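You operate a simulated robot arm through the tools that you are given. There is no shell and no other tool.

Carry out the task below with a simulated two-armed robot. There is one attempt and no reset: what you move stays moved.

JOB
Free the mid reel and draw its hose end right down.
Fine: lock pin out and left out; brake to DRAG to pull, back to HOLD after.

Only the result counts: the job must be done as asked and must still hold three seconds after the hand-in. Knocking over, shifting, dropping, spilling or breaking anything else fails it.

ROBOT AND FRAMES
Two 7-joint arms with fingered hands on one trunk that stands fixed in place. Base frame: the origin is at the foot of the trunk, x ahead of it, y to its left, z up. Readings come in m, degrees, newtons and seconds.
The left shoulder is at [0.07, 0.162, 1.371], the right one opposite. With the tool pointing down near the work surface each hand reaches from about 0.1 to 0.76 m from the base axis, measured 20 degrees to its own side. Payload 4 kg a hand.
The tool frame of a hand sits at the grasp point between the pads (the TCP): z along the fingers, y along the line on which they close. The tips reach 0.026 m beyond it. The gripper opens to 0.132 m; its body begins 0.073 m behind the TCP. The gripper is a hand of 4 fingers: y runs from the thumb to the fingers, the wrist lies at [0, 0, -0.224] in the tool frame, and closing takes about 1.5 s.
Orientation is told as [roll, pitch, yaw] about the base's x, y, z axes, in that order, counted from this pose: with the fingers straight down and closing along the base's y, the tool's x points along the base's -x, its y along +y and its z along -z.

CONTROLS
- The arms move only by the tool step_arm. It takes "left_motion", "right_motion" or both (then of equal length, played together; a hand with none holds still); each is a list that holds one entry, the list of rows, each a list of 7 numbers: the shift along the base's x, y, z in units of 50 mm (1.0 is 50 mm), then the turn, a rotation vector about the base's x, y, z in units of 5 degrees (1.0 is 5 degrees), then the closure in counts, from 0 (fully open) to 255 (shut). In form: [[[tx, ty, tz, ax, ay, az, jaw], ...]]. A call has 1 to 20 rows; each row shifts and turns the commanded pose from where the row before left it. A call with a number of a shift or a turn outside -1 to 1 is refused whole. A row lasts 0.2 s, in which the tool goes at most 0.05 m and 8.6 degrees; a call with a longer step from one row to the next is refused whole, and so is a gripper value outside its range. Where a pose cannot be reached the arm comes as near as it can. A force on the tool above 70 N (or 10 N above the force at the start of the call, whichever is more), or a blocked arm, ends the call early, and 0.2 s more pass. Each finger travels about 0.045 m/s and halts on what it meets, pressing with about 31 N; the grip force reading is that of the motor and also rises with nothing between the fingers. The clock runs only during rows and for 0.2 s after the last one: add rows that do not move to give the fingers time. It gives the time, the measured TCP pose, the force on the tool (base axes), the opening and the grip force at its end, in the units of the frame above (readings bear some noise), with the torque about the TCP (base axes, N m) and any sound that the robot's microphone picked up.
- Cameras (640 x 400 px; columns grow to the right, rows downward): "scene" is now at [0.1305, -0.0337, 1.5971]; the picture's right is [-0.37, -0.93, 0.00], its down [-0.58, 0.23, -0.78] and it looks along [0.73, -0.29, -0.62] (base axes); focal length 347 px, centre (320, 200). "left" rides on the left gripper at [-0.073, 0.006, -0.094] in its tool frame; the picture's right is [-0.08, -1.00, 0.00], its down [0.78, -0.06, -0.62] and it looks along [0.61, -0.05, 0.79] (tool axes); focal length 230 px, centre (320, 200). "right" rides on the right gripper at [0.073, 0.006, -0.094] in its tool frame; the picture's right is [-0.08, 1.00, 0.00], its down [-0.78, -0.06, -0.62] and it looks along [-0.62, -0.05, 0.79] (tool axes); focal length 230 px, centre (320, 200).
- grab_frame(camera): a new picture of that camera. It takes no simulated time.
- lift_body(by): slides the trunk up (or, below 0, down) by that many m; the arms and the scene camera ride with it, the base frame stays. It gives what a move gives, with no picture.
- grasp_type(shape, hand): the hand has 4 fingers and takes this shape, open, in about a second: jaw (thumb against the fingers, like two jaws); tri (thumb and two fingers); tip (a fingertip pinch); poke (one finger out to press); point (the index stretched); flat (the hand flat); cup (the hand cupped); fist (a fist). The gripper value then closes the fingers along that shape, each until it touches; the sizes above hold for jaw. It gives what a move gives, with no picture.
- pan_tilt(pan, tilt): turns the head with the scene camera to pan (to the left, within 86 degrees either way) and tilt (down, from -29 to 69), counted from straight ahead of the robot. It gives what a move gives.
- locate(camera, pixels): for up to 12 pixels [column, row] of the newest picture of that camera ("zoom" is the newest enlarged one), the place [x, y, z] in the base frame of the surface seen there, good to about 0.002 m. It takes no simulated time.
- enlarge(camera, box): a new picture of the part [left, top, right, bottom] of that camera's present view, enlarged. It takes no simulated time.
- hand_in(): hands the job in; it is judged then, once.

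Open the grippers and draw the arms clear of the work before you hand the job in, unless the task says otherwise.

The tools are called after ">>>" as name(argument=value, ...) on one line, values as JSON. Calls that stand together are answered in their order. step_arm: Moves the arms, as the interface text tells. Its arguments: {"type":"object","properties":{"left_motion":{"type":"array","items":{"type":"array","items":{"type":"array","items":{"type":"number"}}}},"right_motion":{"type":"array","items":{"type":"array","items":{"type":"array","items":{"type":"number"}}}}},"required":[]} The other tools are called the same way: lift_body (by) moves the trunk up or down; grasp_type (shape, hand) gives the hand a shape; pan_tilt (pan, tilt) turns the head that bears the scene camera; grab_frame (camera) takes a picture; locate (camera, pixels) gives the place of the surface under pixels of a picture; enlarge (camera, box) takes an enlarged picture of a part of a camera's view; hand_in () hands the job in.

At the start:

```text
t: 0.0
left_tool_pos: [0.5579, 0.0238, 1.2734]
left_orientation: [0.0, 0.0, -0.1]
left_wrist_force: [-0.4, 0.3, -1.0]
left_moment: [0.03, 0.07, -0.02]
left_finger_gap: 0.1318
left_grasp_force: 0.1
left_shape: jaw
right_tool_pos: [0.3237, -0.3601, 1.3107]
right_orientation: [0.0, -0.1, 0.0]
right_wrist_force: [0.6, -0.6, 0.3]
right_moment: [0.03, 0.05, -0.03]
right_finger_gap: 0.132
right_grasp_force: 0.1
right_shape: jaw
trunk travel left (down, up): [-0.85, 0.09]
head pan, tilt (commanded): [-21.5, 38.5]
```

scene: 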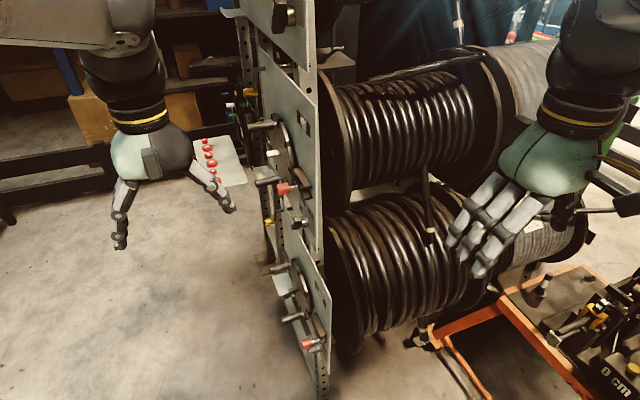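
right: 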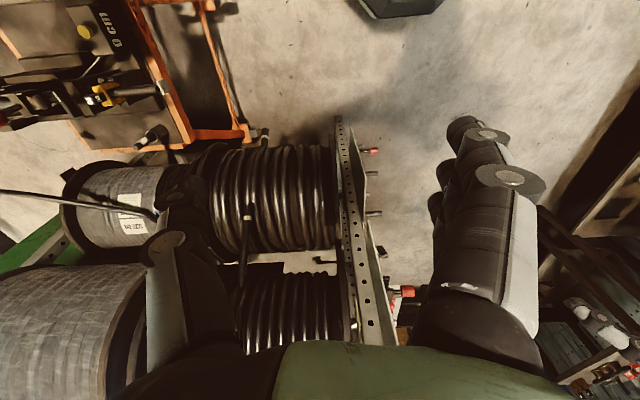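
left: 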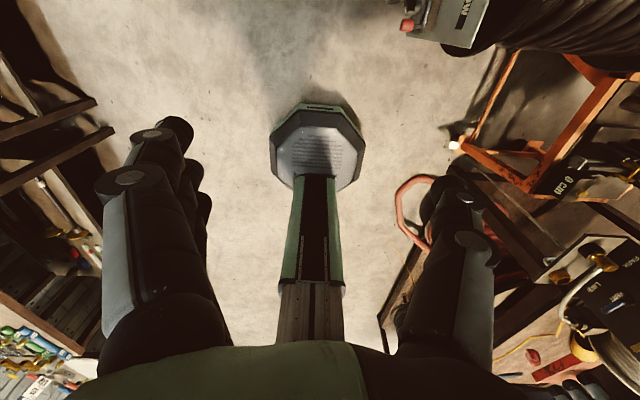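

The scene shows a rack with reels and a side plate with pins/levers at around (290,190) and (305,310). I'll look at the scene more closely from the head camera first.

>>> enlarge(camera="scene", box=[220, 80, 380, 240])

>>> enlarge(camera="scene", box=[240, 220, 400, 380])

>>> enlarge(camera="right", box=[160, 100, 440, 340])

```text
2.50 times, centred on (300, 160) of scene
```

zoom: 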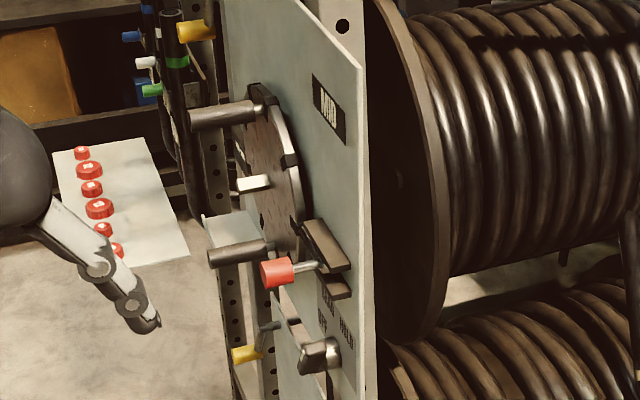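

```text
2.50 times, centred on (320, 300) of scene
```

zoom: 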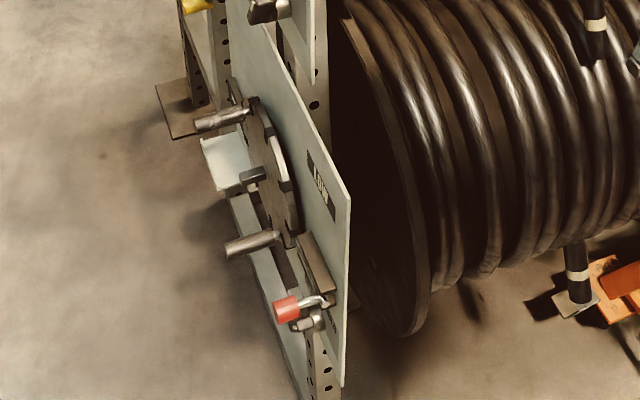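

```text
1.67 times, centred on (300, 220) of right
```

zoom: 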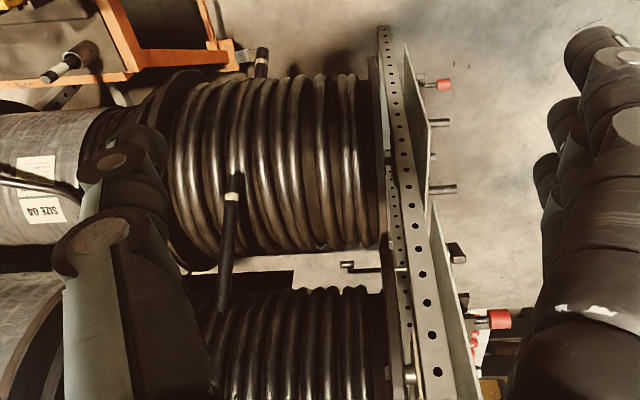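

The zoom shows plates "MID" and "LOW", each with a notched disc with handles, a red pin and a lever. I'll turn the head around to see the whole rack, including the upper reel.

>>> pan_tilt(pan=-35, tilt=10)

>>> grab_frame(camera="scene")

>>> pan_tilt(pan=-35, tilt=40)

>>> grab_frame(camera="scene")

```text
t: 0.9
left_tool_pos: [0.5576, 0.0234, 1.2728]
left_orientation: [0.0, 0.0, 0.0]
left_wrist_force: [-0.1, 1.6, 0.1]
left_moment: [0.02, -0.03, -0.01]
left_finger_gap: 0.1318
left_grasp_force: 0.0
left_shape: jaw
right_tool_pos: [0.323, -0.36, 1.3085]
right_orientation: [0.0, 0.0, 0.0]
right_wrist_force: [0.6, 1.0, 0.1]
right_moment: [0.01, -0.02, -0.02]
right_finger_gap: 0.1317
right_grasp_force: 0.1
right_shape: jaw
trunk travel left (down, up): [-0.85, 0.09]
head pan, tilt (commanded): [-35.0, 10.0]
```

```text
taken
```

scene: 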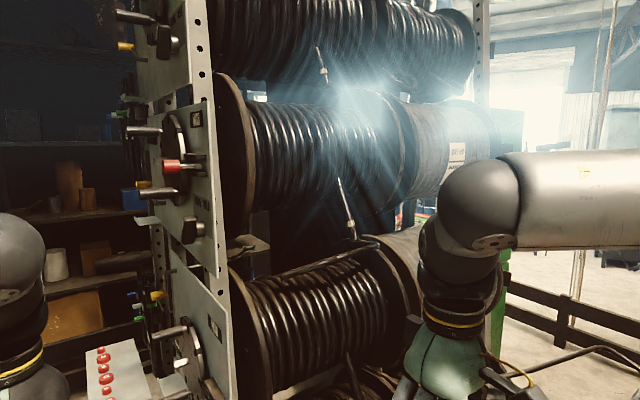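

```text
t: 1.9
left_tool_pos: [0.5583, 0.024, 1.2726]
left_orientation: [0.0, 0.0, 0.0]
left_wrist_force: [0.1, 0.1, 1.5]
left_moment: [-0.03, -0.01, 0.02]
left_finger_gap: 0.1318
left_grasp_force: 0.0
left_shape: jaw
right_tool_pos: [0.322, -0.3609, 1.3089]
right_orientation: [0.1, -0.1, 0.0]
right_wrist_force: [-0.2, 0.4, -0.5]
right_moment: [0.01, 0.01, 0.0]
right_finger_gap: 0.1317
right_grasp_force: 0.0
right_shape: jaw
trunk travel left (down, up): [-0.85, 0.09]
head pan, tilt (commanded): [-35.0, 40.0]
```

```text
taken
```

scene: 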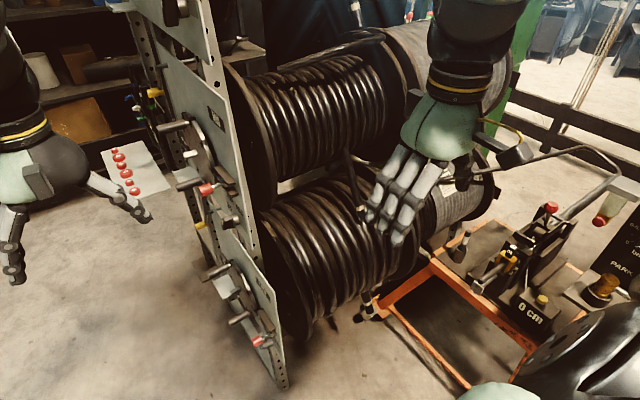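

There are several reels stacked (at least four). I'll look up as well and zoom on each plate label.

>>> enlarge(camera="scene", box=[130, 40, 290, 240])

>>> pan_tilt(pan=-35, tilt=-10)

>>> grab_frame(camera="scene")

>>> enlarge(camera="scene", box=[80, 120, 360, 400])

```text
2.00 times, centred on (210, 140) of scene
```

zoom: 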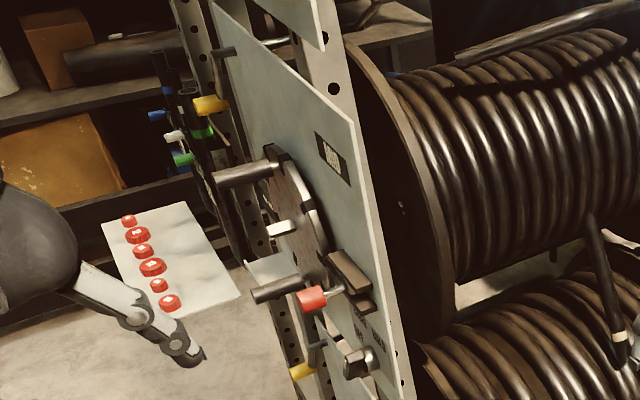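

```text
t: 3.1
left_tool_pos: [0.5584, 0.0237, 1.2724]
left_orientation: [0.0, 0.0, 0.0]
left_wrist_force: [0.3, 0.2, -0.2]
left_moment: [-0.01, 0.02, -0.02]
left_finger_gap: 0.1317
left_grasp_force: 0.2
left_shape: jaw
right_tool_pos: [0.3231, -0.3602, 1.3097]
right_orientation: [0.0, 0.1, 0.0]
right_wrist_force: [-1.0, 0.3, -0.6]
right_moment: [0.03, -0.01, 0.01]
right_finger_gap: 0.1319
right_grasp_force: 0.0
right_shape: jaw
trunk travel left (down, up): [-0.85, 0.09]
head pan, tilt (commanded): [-35.0, -10.0]
```

```text
taken
```

scene: 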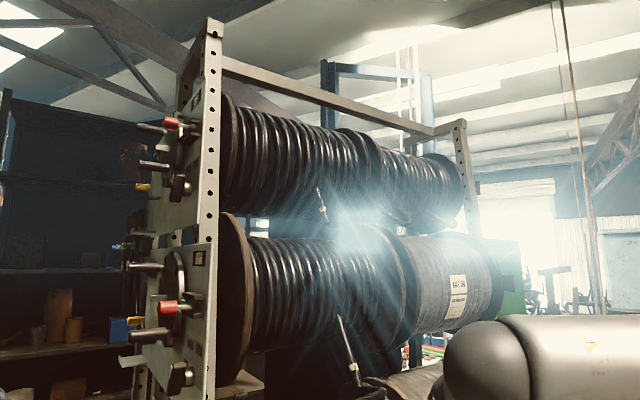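

```text
1.43 times, centred on (220, 260) of scene
```

zoom: 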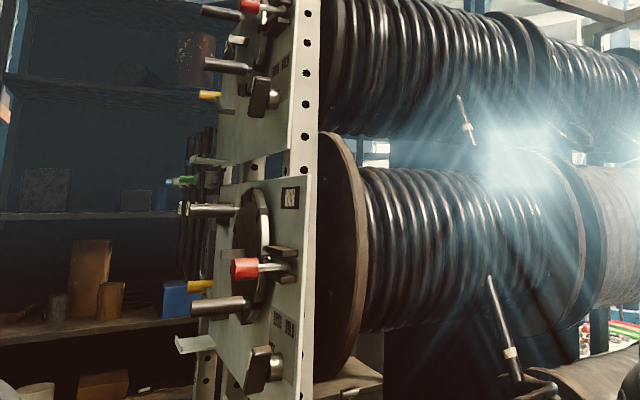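

There appear to be four reels. I'll zoom strongly on each plate's label to identify which is MID.

>>> enlarge(camera="scene", box=[120, 80, 220, 220])

>>> enlarge(camera="scene", box=[120, 230, 230, 400])

>>> pan_tilt(pan=-30, tilt=25)

>>> grab_frame(camera="scene")

```text
2.86 times, centred on (170, 150) of scene
```

zoom: 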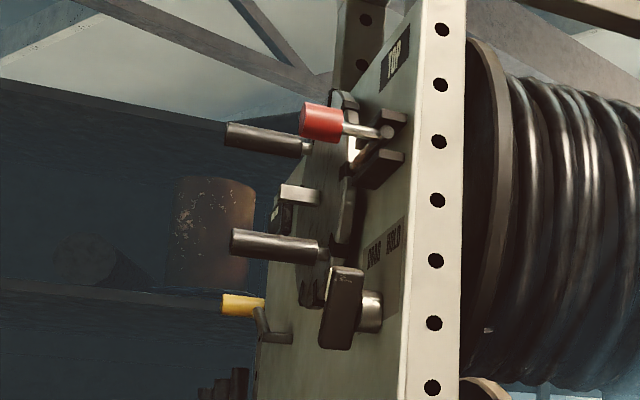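

```text
2.35 times, centred on (175, 315) of scene
```

zoom: 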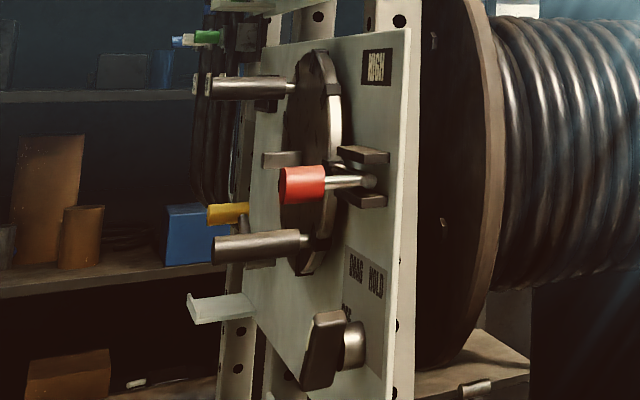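

```text
t: 4.1
left_tool_pos: [0.5585, 0.023, 1.2739]
left_orientation: [0.0, 0.0, 0.0]
left_wrist_force: [0.1, 0.4, 0.3]
left_moment: [0.01, 0.03, -0.01]
left_finger_gap: 0.132
left_grasp_force: 0.0
left_shape: jaw
right_tool_pos: [0.3225, -0.3607, 1.3094]
right_orientation: [-0.1, 0.0, 0.0]
right_wrist_force: [0.0, 0.0, -0.1]
right_moment: [0.0, -0.03, -0.01]
right_finger_gap: 0.1318
right_grasp_force: 0.0
right_shape: jaw
trunk travel left (down, up): [-0.85, 0.09]
head pan, tilt (commanded): [-30.0, 25.0]
```

```text
taken
```

scene: 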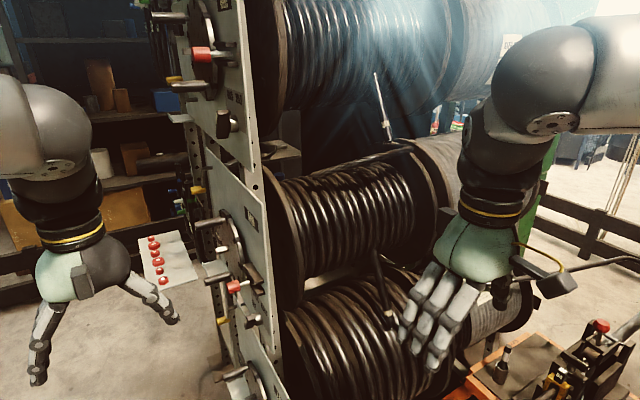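

Labels read TOP, HIGH, and then the third plate should be MID. I'll zoom strongly on that plate.

>>> enlarge(camera="scene", box=[185, 180, 285, 260])

>>> enlarge(camera="scene", box=[185, 250, 285, 340])

>>> enlarge(camera="scene", box=[190, 140, 510, 340])

```text
5.00 times, centred on (235, 220) of scene
```

zoom: 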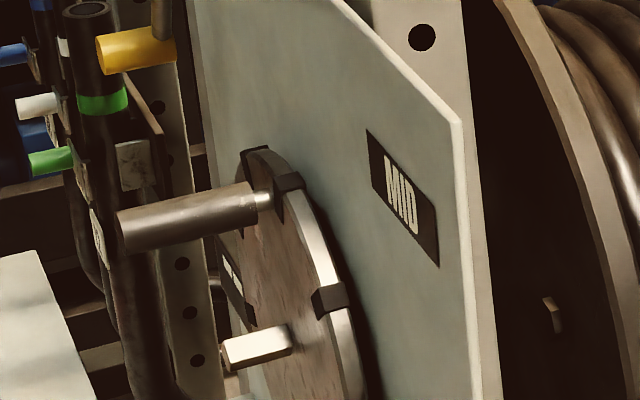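

```text
4.44 times, centred on (235, 295) of scene
```

zoom: 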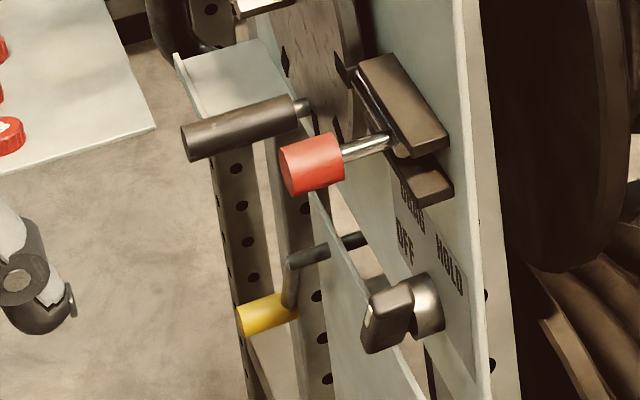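

```text
2.00 times, centred on (350, 240) of scene
```

zoom: 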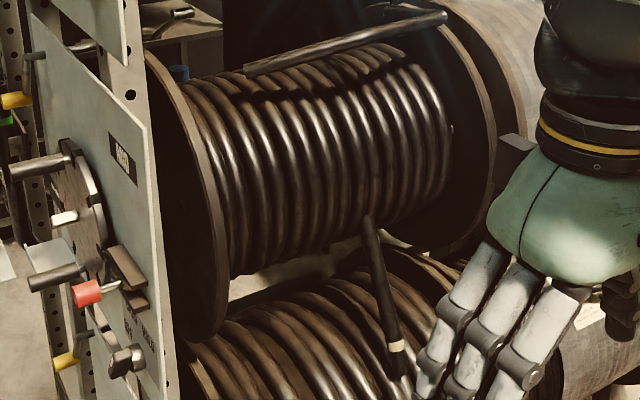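

Third plate is MID: red lock pin in its bracket, brake knob with OFF / DRAG / HOLD, and a hose end hanging at zoom (390,340). I'll locate key points on this.

>>> locate(camera="zoom", pixels=[[122, 160], [12, 172], [52, 217], [95, 292], [115, 285], [128, 265], [122, 360], [62, 358], [40, 280], [370, 225], [398, 345], [405, 375]])

>>> enlarge(camera="scene", box=[200, 250, 270, 330])

```text
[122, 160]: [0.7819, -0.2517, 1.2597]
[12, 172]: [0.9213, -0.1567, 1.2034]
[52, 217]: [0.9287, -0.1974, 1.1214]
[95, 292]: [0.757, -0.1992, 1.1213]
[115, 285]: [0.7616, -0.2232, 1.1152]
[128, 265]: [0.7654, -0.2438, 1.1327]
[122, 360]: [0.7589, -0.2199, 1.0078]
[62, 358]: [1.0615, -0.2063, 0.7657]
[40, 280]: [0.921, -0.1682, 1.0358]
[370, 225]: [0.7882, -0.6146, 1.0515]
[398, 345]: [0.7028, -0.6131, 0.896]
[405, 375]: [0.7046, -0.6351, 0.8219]
```

```text
5.00 times, centred on (235, 290) of scene
```

zoom: 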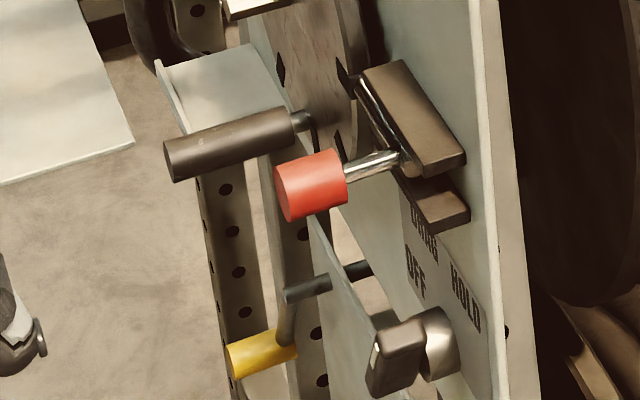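

The plate is in an x–z plane near y≈-0.25 facing +y; pin handle at about (0.757,-0.20,1.12), hose end near (0.705,-0.63,0.82). I'll look lower down and around the hose end to see what's below it.

>>> pan_tilt(pan=-45, tilt=48)

>>> grab_frame(camera="scene")

>>> enlarge(camera="right", box=[0, 0, 320, 260])

```text
t: 4.9
left_tool_pos: [0.5581, 0.0246, 1.2725]
left_orientation: [0.0, -0.1, 0.0]
left_wrist_force: [-0.2, -0.7, -0.1]
left_moment: [0.01, 0.01, 0.07]
left_finger_gap: 0.1319
left_grasp_force: 0.0
left_shape: jaw
right_tool_pos: [0.3225, -0.3595, 1.3095]
right_orientation: [0.0, 0.0, 0.0]
right_wrist_force: [0.3, 0.3, 0.1]
right_moment: [0.0, 0.02, 0.01]
right_finger_gap: 0.1317
right_grasp_force: 0.1
right_shape: jaw
trunk travel left (down, up): [-0.85, 0.09]
head pan, tilt (commanded): [-45.0, 48.0]
```

```text
taken
```

scene: 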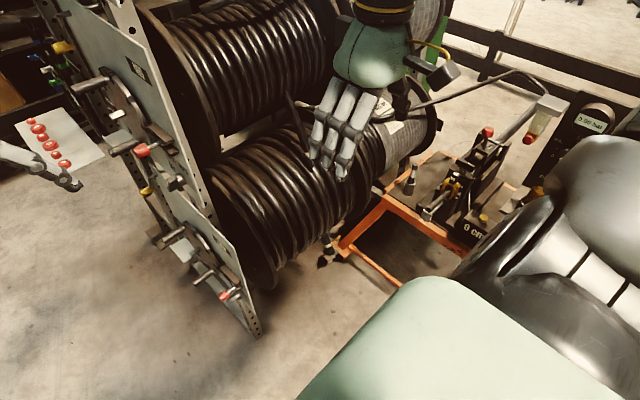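

```text
1.54 times, centred on (160, 130) of right
```

zoom: 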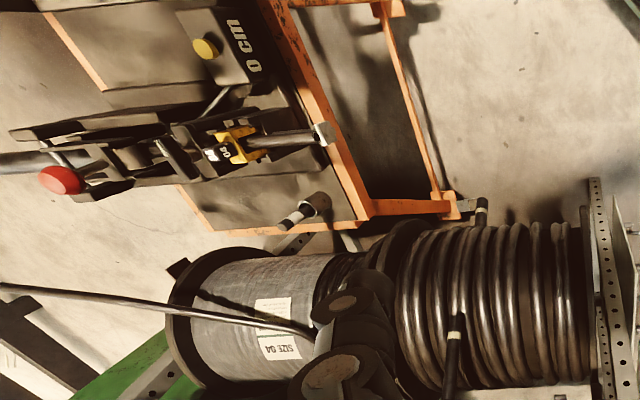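

The right hand blocks the view of the hose. I'll draw the right hand back and out a bit, and lower the trunk in part to view the MID plate and hose at their own height.

>>> step_arm(right_motion=[[[-0.6, 0, 0, 0, 0, 0, 0], [-0.6, 0, 0, 0, 0, 0, 0], [-0.5, 0, 0.3, 0, 0, 0, 0], [0, 0, 0.5, 0, 0, 0, 0]]])

>>> pan_tilt(pan=-38, tilt=30)

>>> lift_body(by=-0.2)

>>> grab_frame(camera="scene")

```text
t: 5.9
left_tool_pos: [0.5587, 0.0261, 1.2729]
left_orientation: [-0.1, 0.0, 0.1]
left_wrist_force: [-0.1, 0.4, -0.1]
left_moment: [0.03, 0.05, -0.03]
left_finger_gap: 0.132
left_grasp_force: 0.1
left_shape: jaw
right_tool_pos: [0.2364, -0.3594, 1.3499]
right_orientation: [0.0, 0.0, 0.0]
right_wrist_force: [-0.7, 0.8, -0.5]
right_moment: [0.0, 0.02, -0.03]
right_finger_gap: 0.1317
right_grasp_force: 0.2
right_shape: jaw
trunk travel left (down, up): [-0.85, 0.09]
head pan, tilt (commanded): [-45.0, 48.0]
```

```text
t: 6.8
left_tool_pos: [0.5593, 0.0263, 1.2741]
left_orientation: [-0.1, 0.0, 0.0]
left_wrist_force: [0.1, -0.6, 0.2]
left_moment: [0.02, 0.02, 0.03]
left_finger_gap: 0.1318
left_grasp_force: 0.0
left_shape: jaw
right_tool_pos: [0.2377, -0.3606, 1.3485]
right_orientation: [-0.1, -0.1, 0.0]
right_wrist_force: [-0.3, -0.2, -0.1]
right_moment: [-0.02, 0.02, 0.0]
right_finger_gap: 0.1315
right_grasp_force: 0.0
right_shape: jaw
trunk travel left (down, up): [-0.85, 0.09]
head pan, tilt (commanded): [-38.0, 30.0]
```

```text
t: 8.9
left_tool_pos: [0.5586, 0.0235, 1.0722]
left_orientation: [0.0, -0.1, 0.0]
left_wrist_force: [0.6, -0.5, -0.6]
left_moment: [-0.02, 0.0, -0.02]
left_finger_gap: 0.132
left_grasp_force: 0.0
left_shape: jaw
right_tool_pos: [0.2376, -0.361, 1.1477]
right_orientation: [0.0, -0.1, 0.0]
right_wrist_force: [0.2, -0.6, -0.1]
right_moment: [0.0, -0.02, 0.02]
right_finger_gap: 0.1321
right_grasp_force: 0.1
right_shape: jaw
trunk travel left (down, up): [-0.65, 0.29]
head pan, tilt (commanded): [-38.0, 30.0]
```

```text
taken
```

scene: 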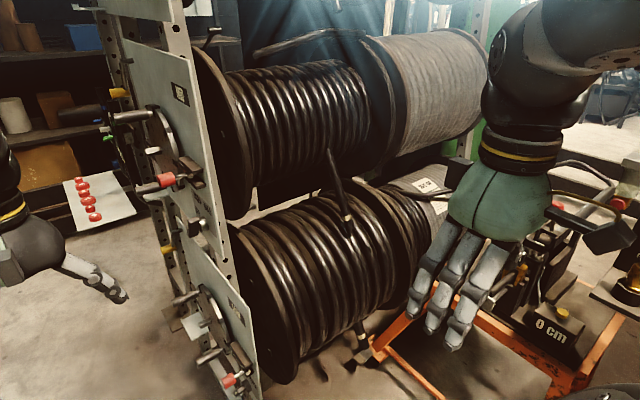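

>>> enlarge(camera="scene", box=[110, 140, 230, 260])

>>> enlarge(camera="scene", box=[300, 130, 400, 250])

>>> enlarge(camera="scene", box=[280, 240, 440, 400])

```text
3.33 times, centred on (170, 200) of scene
```

zoom: 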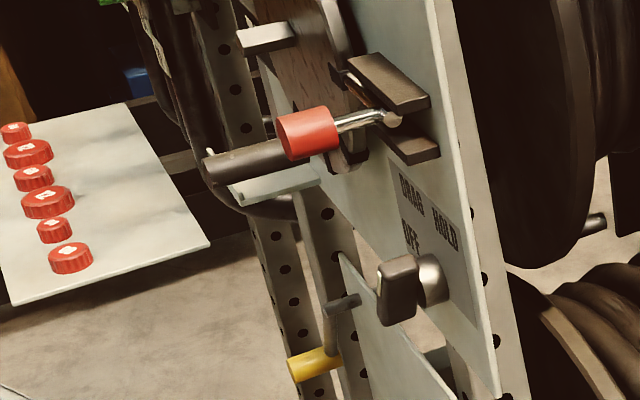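

```text
3.33 times, centred on (350, 190) of scene
```

zoom: 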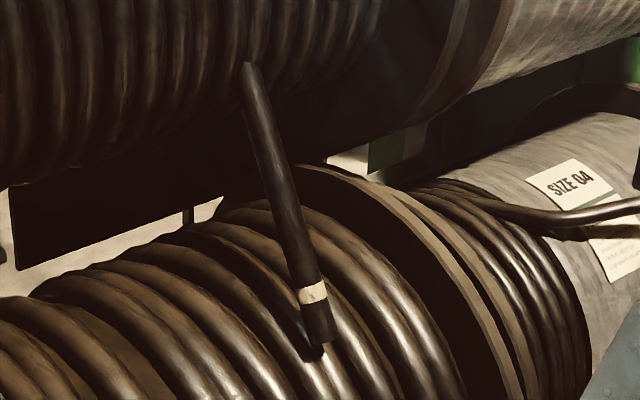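

```text
2.50 times, centred on (360, 320) of scene
```

zoom: 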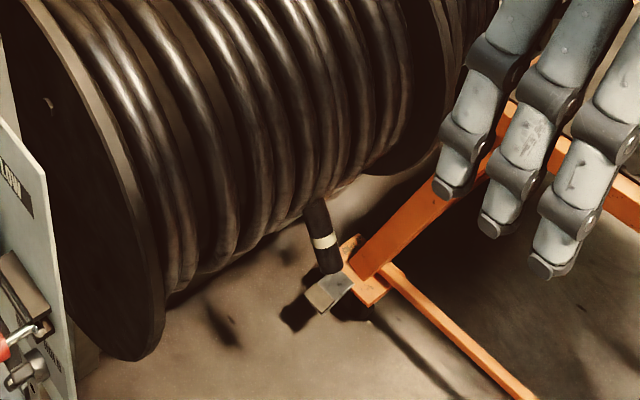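

Zooming in further on the pin's guide bracket to understand which way the pin withdraws.

>>> enlarge(camera="scene", box=[150, 150, 200, 200])

>>> locate(camera="zoom", pixels=[[120, 220], [260, 200], [380, 190], [480, 100], [540, 160], [430, 270], [270, 50], [440, 170], [200, 230], [220, 100], [330, 110]])

>>> enlarge(camera="scene", box=[165, 190, 215, 250])

```text
8.00 times, centred on (175, 175) of scene
```

zoom: 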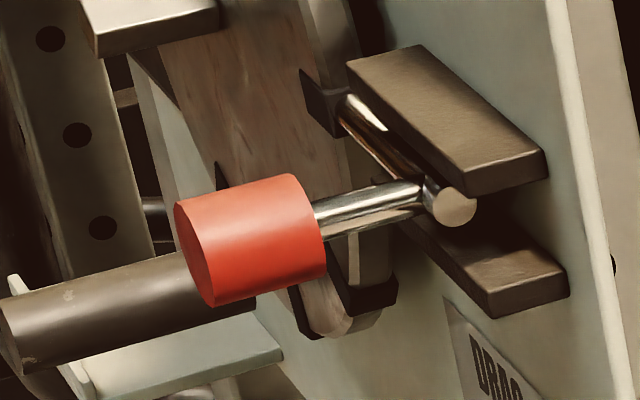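

```text
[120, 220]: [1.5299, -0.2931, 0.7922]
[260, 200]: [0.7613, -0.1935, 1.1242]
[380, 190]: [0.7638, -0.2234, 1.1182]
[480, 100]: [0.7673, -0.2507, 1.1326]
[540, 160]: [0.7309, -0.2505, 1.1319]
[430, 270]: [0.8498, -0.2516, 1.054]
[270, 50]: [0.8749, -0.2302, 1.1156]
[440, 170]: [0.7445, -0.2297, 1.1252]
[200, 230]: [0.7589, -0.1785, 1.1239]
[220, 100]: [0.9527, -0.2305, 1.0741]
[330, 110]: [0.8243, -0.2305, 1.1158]
```

```text
6.67 times, centred on (190, 220) of scene
```

zoom: 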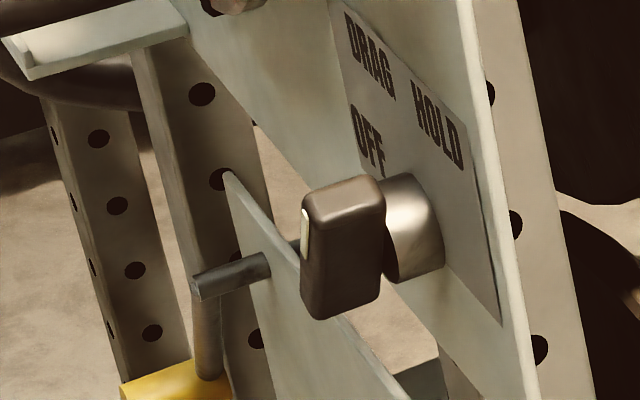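

The pin is a barrel bolt: a chrome rod along x between two guide bars (entering the notch of the disc at x≈0.82), with a red grip at about (0.76,-0.18…-0.21,1.124); it withdraws toward -x. I'll turn the left hand to point at the plate (fingers toward -y, camera above) to get a close look.

>>> step_arm(left_motion=[[[0.0, 0.1, 0.1, -0.99, -0.99, -0.99, 0], [0.0, 0.1, 0.1, -0.99, -0.99, -0.99, 0], [0.0, 0.1, 0.1, -0.99, -0.99, -0.99, 0], [0.0, 0.1, 0.1, -0.99, -0.99, -0.99, 0], [0.0, 0.1, 0.1, -0.99, -0.99, -0.99, 0], [0.0, 0.1, 0.1, -0.99, -0.99, -0.99, 0], [0.0, 0.1, 0.1, -0.99, -0.99, -0.99, 0], [0.0, 0.1, 0.1, -0.99, -0.99, -0.99, 0], [0.0, 0.1, 0.1, -0.99, -0.99, -0.99, 0], [0.0, 0.1, 0.1, -0.99, -0.99, -0.99, 0], [0.0, 0.1, 0.1, -0.99, -0.99, -0.99, 0], [0.0, 0.1, 0.1, -0.99, -0.99, -0.99, 0], [0.0, 0.1, 0.1, -0.99, -0.99, -0.99, 0], [0.0, 0.1, 0.1, -0.99, -0.99, -0.99, 0], [0, 0, 0, 0, 0, 0, 0]]])

>>> grab_frame(camera="scene")

>>> grab_frame(camera="left")

```text
t: 12.1
left_tool_pos: [0.5563, 0.0944, 1.144]
left_orientation: [100.9, -89.9, 169.0]
left_wrist_force: [-0.2, 0.9, -0.8]
left_moment: [-0.01, 0.02, 0.0]
left_finger_gap: 0.1321
left_grasp_force: 0.1
left_shape: jaw
right_tool_pos: [0.237, -0.3607, 1.1489]
right_orientation: [0.0, -0.2, 0.0]
right_wrist_force: [-0.3, 0.4, 1.1]
right_moment: [0.01, -0.01, -0.05]
right_finger_gap: 0.1319
right_grasp_force: 0.0
right_shape: jaw
trunk travel left (down, up): [-0.65, 0.29]
head pan, tilt (commanded): [-38.0, 30.0]
```

```text
taken
```

scene: 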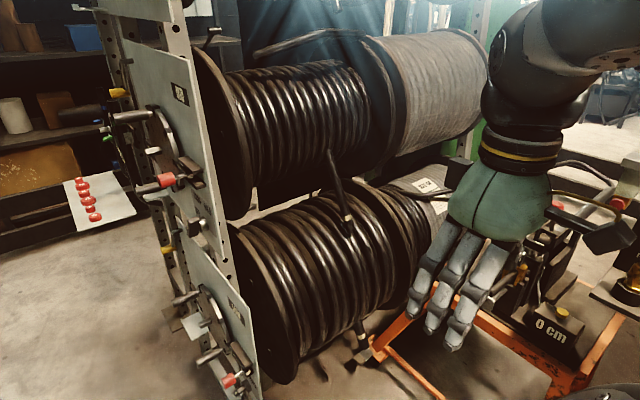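

```text
taken
```

left: 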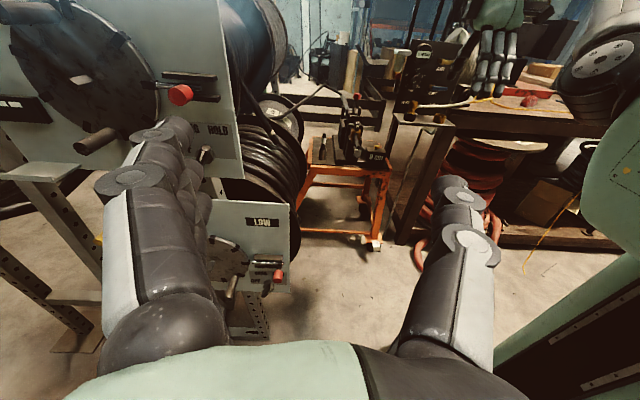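

Reached the orientation well; the plate is in the left camera's left part. I'll move the left hand +x and up a bit for a face-on view.

>>> step_arm(left_motion=[[[0.8, 0, 0.4, 0, 0, 0, 0], [0.8, 0, 0.4, 0, 0, 0, 0], [0.8, 0, 0.4, 0, 0, 0, 0], [0.8, 0, 0.4, 0, 0, 0, 0], [0, 0, 0, 0, 0, 0, 0]]])

>>> grab_frame(camera="left")

>>> enlarge(camera="left", box=[200, 60, 400, 200])

```text
t: 13.3
left_tool_pos: [0.7185, 0.0954, 1.2237]
left_orientation: [145.1, -90.0, 124.9]
left_wrist_force: [-0.6, 0.0, 0.4]
left_moment: [-0.03, -0.02, 0.0]
left_finger_gap: 0.132
left_grasp_force: 0.0
left_shape: jaw
right_tool_pos: [0.2357, -0.3589, 1.1501]
right_orientation: [0.1, -0.1, 0.0]
right_wrist_force: [-0.3, -0.1, -0.2]
right_moment: [-0.03, -0.02, -0.01]
right_finger_gap: 0.1318
right_grasp_force: 0.1
right_shape: jaw
trunk travel left (down, up): [-0.65, 0.29]
head pan, tilt (commanded): [-38.0, 30.0]
```

```text
taken
```

left: 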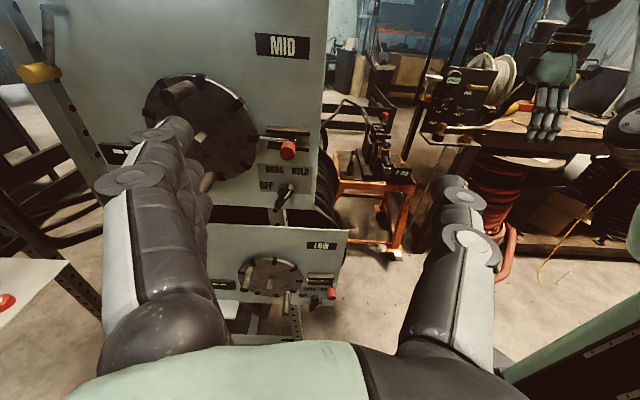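

```text
2.86 times, centred on (300, 130) of left
```

zoom: 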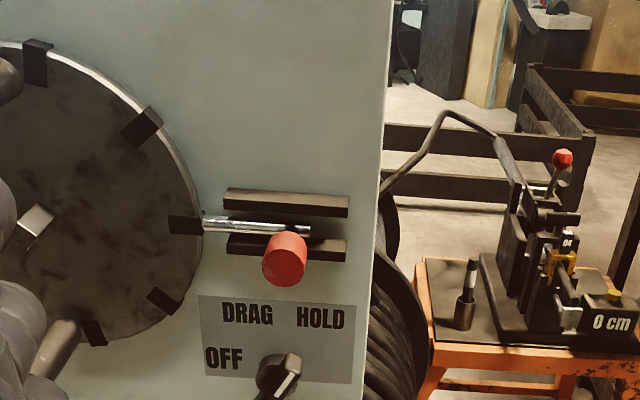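

Clear view: knob pointer toward HOLD (upper right), DRAG upper left, OFF at left; bolt between bars entering the notch. I'll locate features for precise numbers.

>>> locate(camera="zoom", pixels=[[225, 358], [247, 313], [320, 317], [290, 360], [285, 260], [310, 232], [225, 222], [185, 225], [245, 195], [340, 205], [335, 248], [278, 385]])

>>> enlarge(camera="left", box=[250, 120, 330, 220])

```text
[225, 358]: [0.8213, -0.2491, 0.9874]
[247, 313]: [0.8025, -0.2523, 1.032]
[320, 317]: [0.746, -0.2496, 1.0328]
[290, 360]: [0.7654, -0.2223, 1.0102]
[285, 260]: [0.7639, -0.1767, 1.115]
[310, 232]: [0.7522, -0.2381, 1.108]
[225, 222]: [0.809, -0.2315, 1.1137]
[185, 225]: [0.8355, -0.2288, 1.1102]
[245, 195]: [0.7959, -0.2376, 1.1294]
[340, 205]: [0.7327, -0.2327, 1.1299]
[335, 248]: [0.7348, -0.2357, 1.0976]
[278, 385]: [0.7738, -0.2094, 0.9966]
```

```text
4.00 times, centred on (290, 170) of left
```

zoom: 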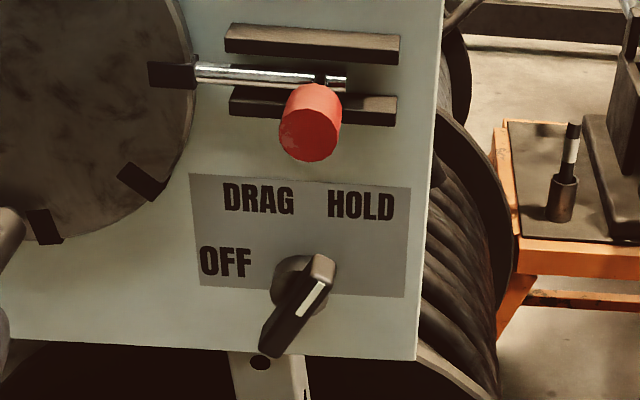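

Knob centre ≈(0.774, 0.994 in x,z), pointer at HOLD (~30° right of vertical); red grip axis ≈ (0.761, z 1.113), front face at y≈-0.176. I'll line the left hand up in front of the red grip first.

>>> step_arm(left_motion=[[[0.22, 0, -0.55, 0, 0, 0, 0], [0.22, 0, -0.55, 0, 0, 0, 0], [0.22, -0.5, -0.55, 0, 0, 0, 0], [0.22, -0.8, -0.55, 0, 0, 0, 0], [0, -0.8, 0, 0, 0, 0, 0], [0, 0, 0, 0, 0, 0, 0]]])

>>> grab_frame(camera="left")

>>> grab_frame(camera="scene")

```text
t: 14.7
left_tool_pos: [0.7619, -0.0103, 1.1122]
left_orientation: [-159.6, -89.8, 69.6]
left_wrist_force: [-1.2, 0.6, 0.0]
left_moment: [-0.01, 0.03, 0.02]
left_finger_gap: 0.1318
left_grasp_force: 0.0
left_shape: jaw
right_tool_pos: [0.2373, -0.3588, 1.1476]
right_orientation: [-0.1, 0.0, -0.1]
right_wrist_force: [-1.1, 0.8, 0.3]
right_moment: [-0.02, 0.04, 0.01]
right_finger_gap: 0.1318
right_grasp_force: 0.1
right_shape: jaw
trunk travel left (down, up): [-0.65, 0.29]
head pan, tilt (commanded): [-38.0, 30.0]
```

```text
taken
```

left: 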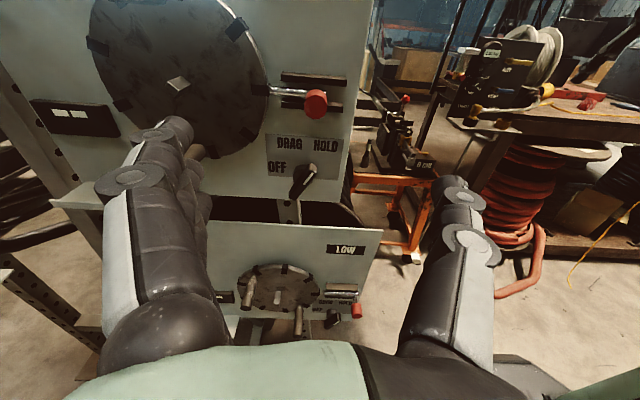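

```text
taken
```

scene: 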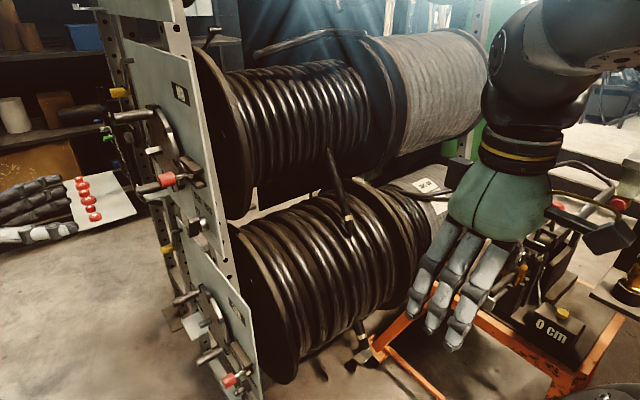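

A dark plate with white marks is visible at (70,115); I'll zoom on it and on the bolt.

>>> enlarge(camera="left", box=[20, 70, 140, 190])

>>> enlarge(camera="left", box=[250, 60, 350, 200])

>>> locate(camera="zoom", pixels=[[320, 120], [325, 145], [250, 75], [390, 85], [385, 130], [150, 120], [215, 255], [280, 320], [340, 255], [310, 300], [230, 125]])

```text
3.33 times, centred on (80, 130) of left
```

zoom: 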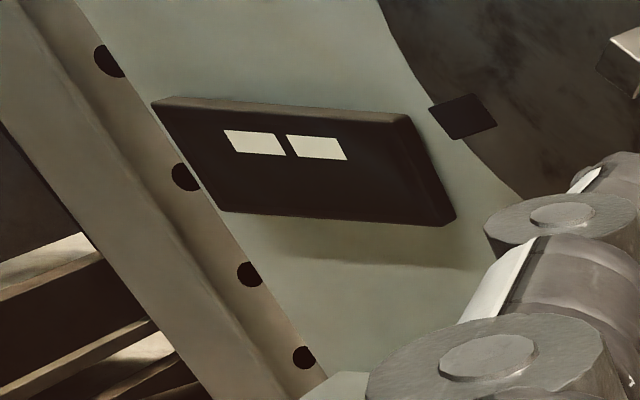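

```text
2.86 times, centred on (300, 130) of left
```

zoom: 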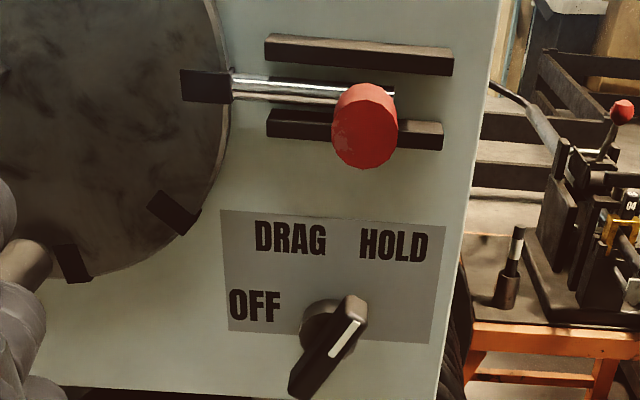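

```text
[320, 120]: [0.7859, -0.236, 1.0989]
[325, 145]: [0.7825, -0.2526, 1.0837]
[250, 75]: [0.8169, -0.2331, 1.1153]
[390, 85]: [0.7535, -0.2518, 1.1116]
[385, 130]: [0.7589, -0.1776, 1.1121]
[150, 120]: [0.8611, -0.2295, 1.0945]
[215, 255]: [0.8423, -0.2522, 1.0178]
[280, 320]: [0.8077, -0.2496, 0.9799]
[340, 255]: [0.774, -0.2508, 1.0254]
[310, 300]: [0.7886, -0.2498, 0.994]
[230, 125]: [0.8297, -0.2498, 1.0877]
```

The grip axis is confirmed at ≈(0.761, z 1.112). I'll move the left hand in so the pads straddle the red grip (TCP y≈-0.188).

>>> step_arm(left_motion=[[[0, -0.7, 0, 0, 0, 0, 0], [0, -0.7, 0, 0, 0, 0, 0], [0, -0.7, 0, 0, 0, 0, 0], [0, -0.5, 0, 0, 0, 0, 0], [0, 0, 0, 0, 0, 0, 0]]])

>>> grab_frame(camera="left")

>>> grab_frame(camera="scene")

```text
t: 15.9
left_tool_pos: [0.7509, -0.1384, 1.1099]
left_orientation: [150.6, -90.1, 119.4]
left_wrist_force: [0.0, -0.6, -0.5]
left_moment: [-0.03, 0.01, -0.02]
left_finger_gap: 0.1319
left_grasp_force: 0.0
left_shape: jaw
left hand out of reach, approached as far as the arm can: row 4
right_tool_pos: [0.2368, -0.3598, 1.1484]
right_orientation: [0.0, -0.1, 0.1]
right_wrist_force: [0.5, -0.5, -0.5]
right_moment: [-0.01, -0.01, 0.01]
right_finger_gap: 0.132
right_grasp_force: 0.1
right_shape: jaw
trunk travel left (down, up): [-0.65, 0.29]
head pan, tilt (commanded): [-38.0, 30.0]
```

```text
taken
```

left: 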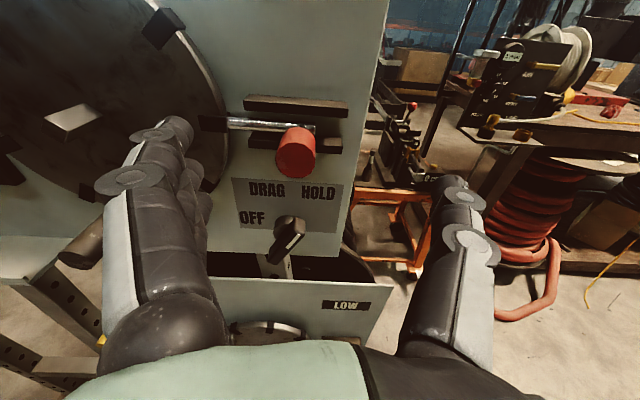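

```text
taken
```

scene: 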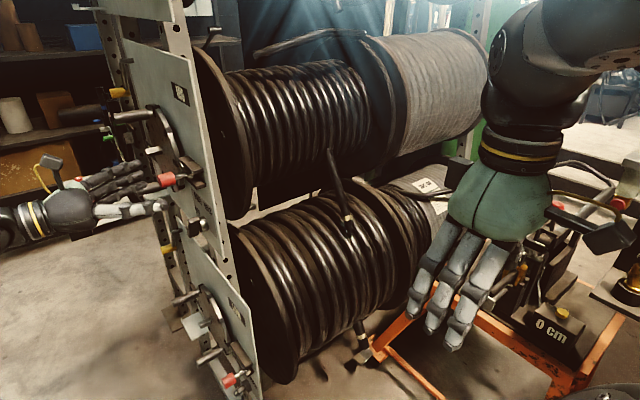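

Out of straight reach: left TCP stopped at (0.751,-0.138,1.110). I'll back off, turn the hand 15° about z so the wrist sits nearer the robot, and lower the trunk slightly.

>>> step_arm(left_motion=[[[-0.4, 0.8, 0, 0, 0, 0, 0], [0, 0.4, 0, 0, 0, 1, 60], [0, 0, 0, 0, 0, 1, 110], [0, 0, 0, 0, 0, 1, 110], [0, 0, 0, 0, 0, 0, 110]]])

>>> lift_body(by=-0.08)

```text
t: 17.1
left_tool_pos: [0.7324, -0.0791, 1.1088]
left_orientation: [44.9, -90.0, -119.9]
left_wrist_force: [-0.5, -0.1, 0.0]
left_moment: [-0.02, -0.02, -0.01]
left_finger_gap: 0.0762
left_grasp_force: 0.1
left_shape: jaw
right_tool_pos: [0.2377, -0.36, 1.1479]
right_orientation: [0.1, 0.1, 0.1]
right_wrist_force: [0.5, -0.1, 0.2]
right_moment: [0.01, 0.0, 0.02]
right_finger_gap: 0.132
right_grasp_force: 0.1
right_shape: jaw
trunk travel left (down, up): [-0.65, 0.29]
head pan, tilt (commanded): [-38.0, 30.0]
```

```text
t: 18.3
left_tool_pos: [0.7304, -0.0776, 1.0299]
left_orientation: [130.3, -90.0, 154.9]
left_wrist_force: [-0.7, 0.4, 0.5]
left_moment: [0.01, -0.04, -0.01]
left_finger_gap: 0.0761
left_grasp_force: 0.1
left_shape: jaw
right_tool_pos: [0.2371, -0.3599, 1.0682]
right_orientation: [0.0, 0.0, 0.1]
right_wrist_force: [-1.2, -1.0, 0.8]
right_moment: [0.02, 0.01, 0.02]
right_finger_gap: 0.1317
right_grasp_force: 0.1
right_shape: jaw
trunk travel left (down, up): [-0.57, 0.37]
head pan, tilt (commanded): [-38.0, 30.0]
```

Left hand is at (0.730,-0.078,1.030). I'll raise it to z 1.112 and x 0.761 then move in to y≈-0.14 and check.

>>> step_arm(left_motion=[[[0.2, 0, 0.82, 0, 0, 0, 110], [0.2, 0, 0.82, 0, 0, 0, 110], [0.2, -0.5, 0, 0, 0, 0, 110], [0, -0.7, 0, 0, 0, 0, 110], [0, 0, 0, 0, 0, 0, 110]]])

>>> grab_frame(camera="left")

>>> enlarge(camera="scene", box=[80, 40, 280, 240])

```text
t: 19.5
left_tool_pos: [0.7628, -0.1368, 1.111]
left_orientation: [-167.7, -89.9, 92.8]
left_wrist_force: [-0.9, 0.2, 0.0]
left_moment: [-0.01, 0.01, 0.02]
left_finger_gap: 0.0757
left_grasp_force: 0.0
left_shape: jaw
right_tool_pos: [0.2372, -0.3592, 1.0693]
right_orientation: [0.0, 0.0, 0.1]
right_wrist_force: [-0.7, 0.3, 0.0]
right_moment: [0.0, -0.02, 0.01]
right_finger_gap: 0.1317
right_grasp_force: 0.1
right_shape: jaw
trunk travel left (down, up): [-0.57, 0.37]
head pan, tilt (commanded): [-38.0, 30.0]
```

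```text
taken
```

left: 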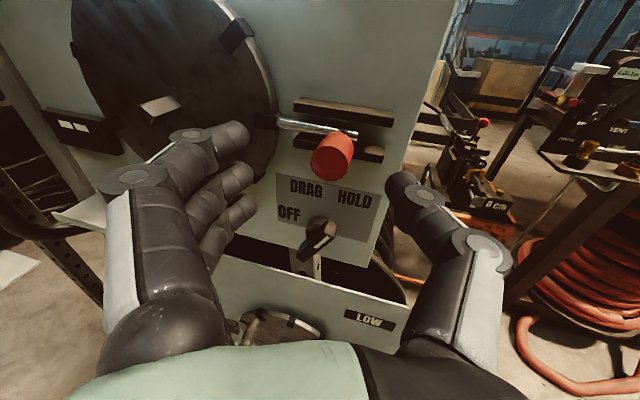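

```text
2.00 times, centred on (180, 140) of scene
```

zoom: 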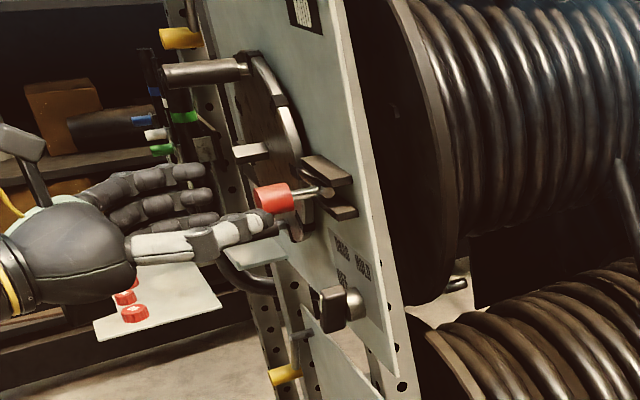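

Alignment is good: red grip at (332,155) is right where the TCP will be after advancing. I advance 50 mm in -y.

>>> step_arm(left_motion=[[[0, -0.35, 0, 0, 0, 0, 110], [0, -0.35, 0, 0, 0, 0, 110], [0, -0.3, 0, 0, 0, 0, 110], [0, 0, 0, 0, 0, 0, 110]]])

>>> grab_frame(camera="left")

>>> enlarge(camera="scene", box=[110, 70, 250, 210])

```text
t: 20.5
left_tool_pos: [0.7619, -0.1869, 1.1128]
left_orientation: [156.8, -90.0, 128.3]
left_wrist_force: [0.1, -0.9, -0.2]
left_moment: [-0.01, -0.02, 0.03]
left_finger_gap: 0.0756
left_grasp_force: 0.1
left_shape: jaw
right_tool_pos: [0.2385, -0.3594, 1.0687]
right_orientation: [0.0, 0.0, 0.1]
right_wrist_force: [0.4, 0.9, 0.3]
right_moment: [-0.01, 0.0, 0.02]
right_finger_gap: 0.1317
right_grasp_force: 0.2
right_shape: jaw
trunk travel left (down, up): [-0.57, 0.37]
head pan, tilt (commanded): [-38.0, 30.0]
```

```text
taken
```

left: 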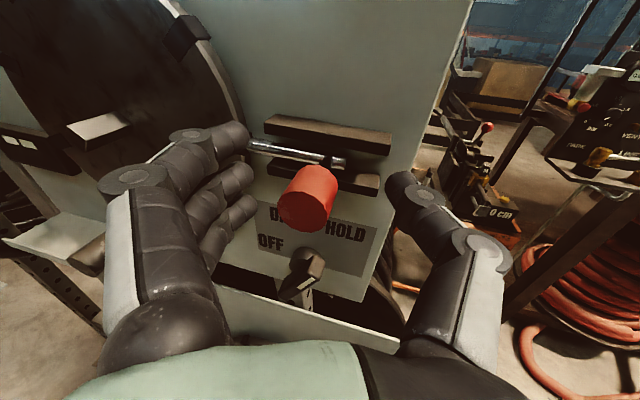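

```text
2.86 times, centred on (180, 140) of scene
```

zoom: 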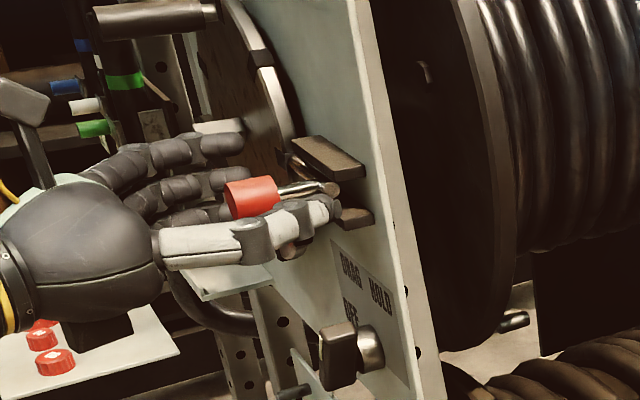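

The fingers straddle the red grip. I close the hand.

>>> step_arm(left_motion=[[[0, 0, 0, 0, 0, 0, 255], [0, 0, 0, 0, 0, 0, 255], [0, 0, 0, 0, 0, 0, 255], [0, 0, 0, 0, 0, 0, 255], [0, 0, 0, 0, 0, 0, 255], [0, 0, 0, 0, 0, 0, 255]]])

>>> grab_frame(camera="left")

```text
t: 21.9
left_tool_pos: [0.7586, -0.1911, 1.1117]
left_orientation: [33.5, -89.9, -108.9]
left_wrist_force: [-5.8, -4.4, -2.0]
left_moment: [0.04, 0.04, 0.14]
left_finger_gap: 0.0027
left_grasp_force: 30.7
left_shape: jaw
right_tool_pos: [0.2355, -0.3611, 1.0672]
right_orientation: [0.1, -0.1, 0.0]
right_wrist_force: [0.8, 0.4, 0.3]
right_moment: [-0.02, -0.03, 0.01]
right_finger_gap: 0.1316
right_grasp_force: 0.0
right_shape: jaw
trunk travel left (down, up): [-0.57, 0.37]
head pan, tilt (commanded): [-38.0, 30.0]
```

```text
taken
```

left: 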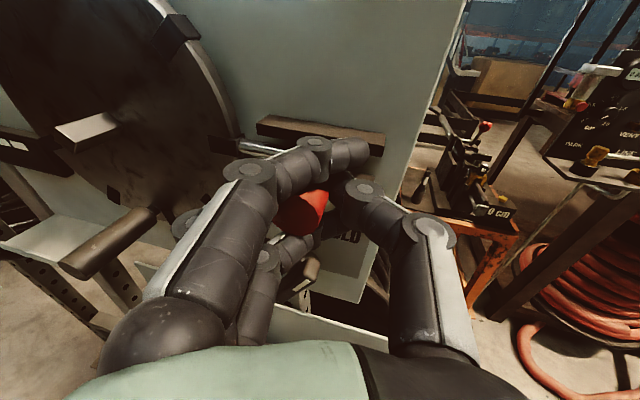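

The grip is caged by the fingers. Now I pull gently in -x, watching force.

>>> step_arm(left_motion=[[[-0.2, 0, 0, 0, 0, 0, 255], [-0.2, 0, 0, 0, 0, 0, 255], [-0.2, 0, 0, 0, 0, 0, 255], [0, 0, 0, 0, 0, 0, 255]]])

>>> grab_frame(camera="left")

>>> enlarge(camera="scene", box=[110, 70, 250, 210])

```text
t: 22.9
left_tool_pos: [0.7306, -0.191, 1.111]
left_orientation: [53.3, -89.9, -128.4]
left_wrist_force: [1.1, -13.3, 3.3]
left_moment: [-0.02, -0.03, 0.14]
left_finger_gap: 0.0018
left_grasp_force: 30.9
left_shape: jaw
right_tool_pos: [0.2359, -0.3619, 1.0691]
right_orientation: [0.2, -0.1, 0.1]
right_wrist_force: [1.2, 0.9, -0.4]
right_moment: [0.01, -0.01, 0.01]
right_finger_gap: 0.1319
right_grasp_force: 0.1
right_shape: jaw
trunk travel left (down, up): [-0.57, 0.37]
head pan, tilt (commanded): [-38.0, 30.0]
```

```text
taken
```

left: 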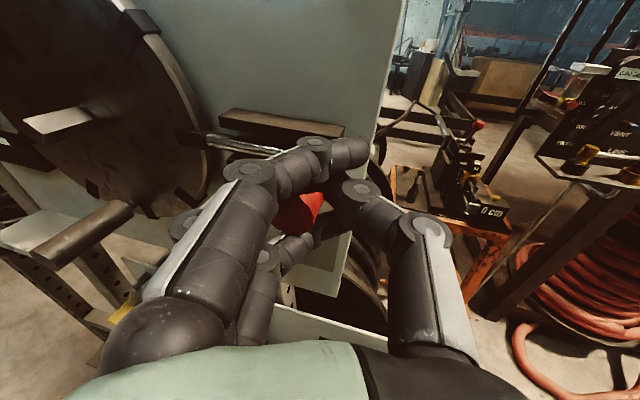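

```text
2.86 times, centred on (180, 140) of scene
```

zoom: 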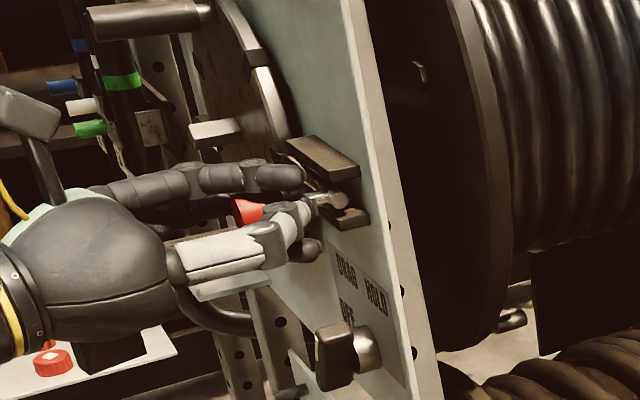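

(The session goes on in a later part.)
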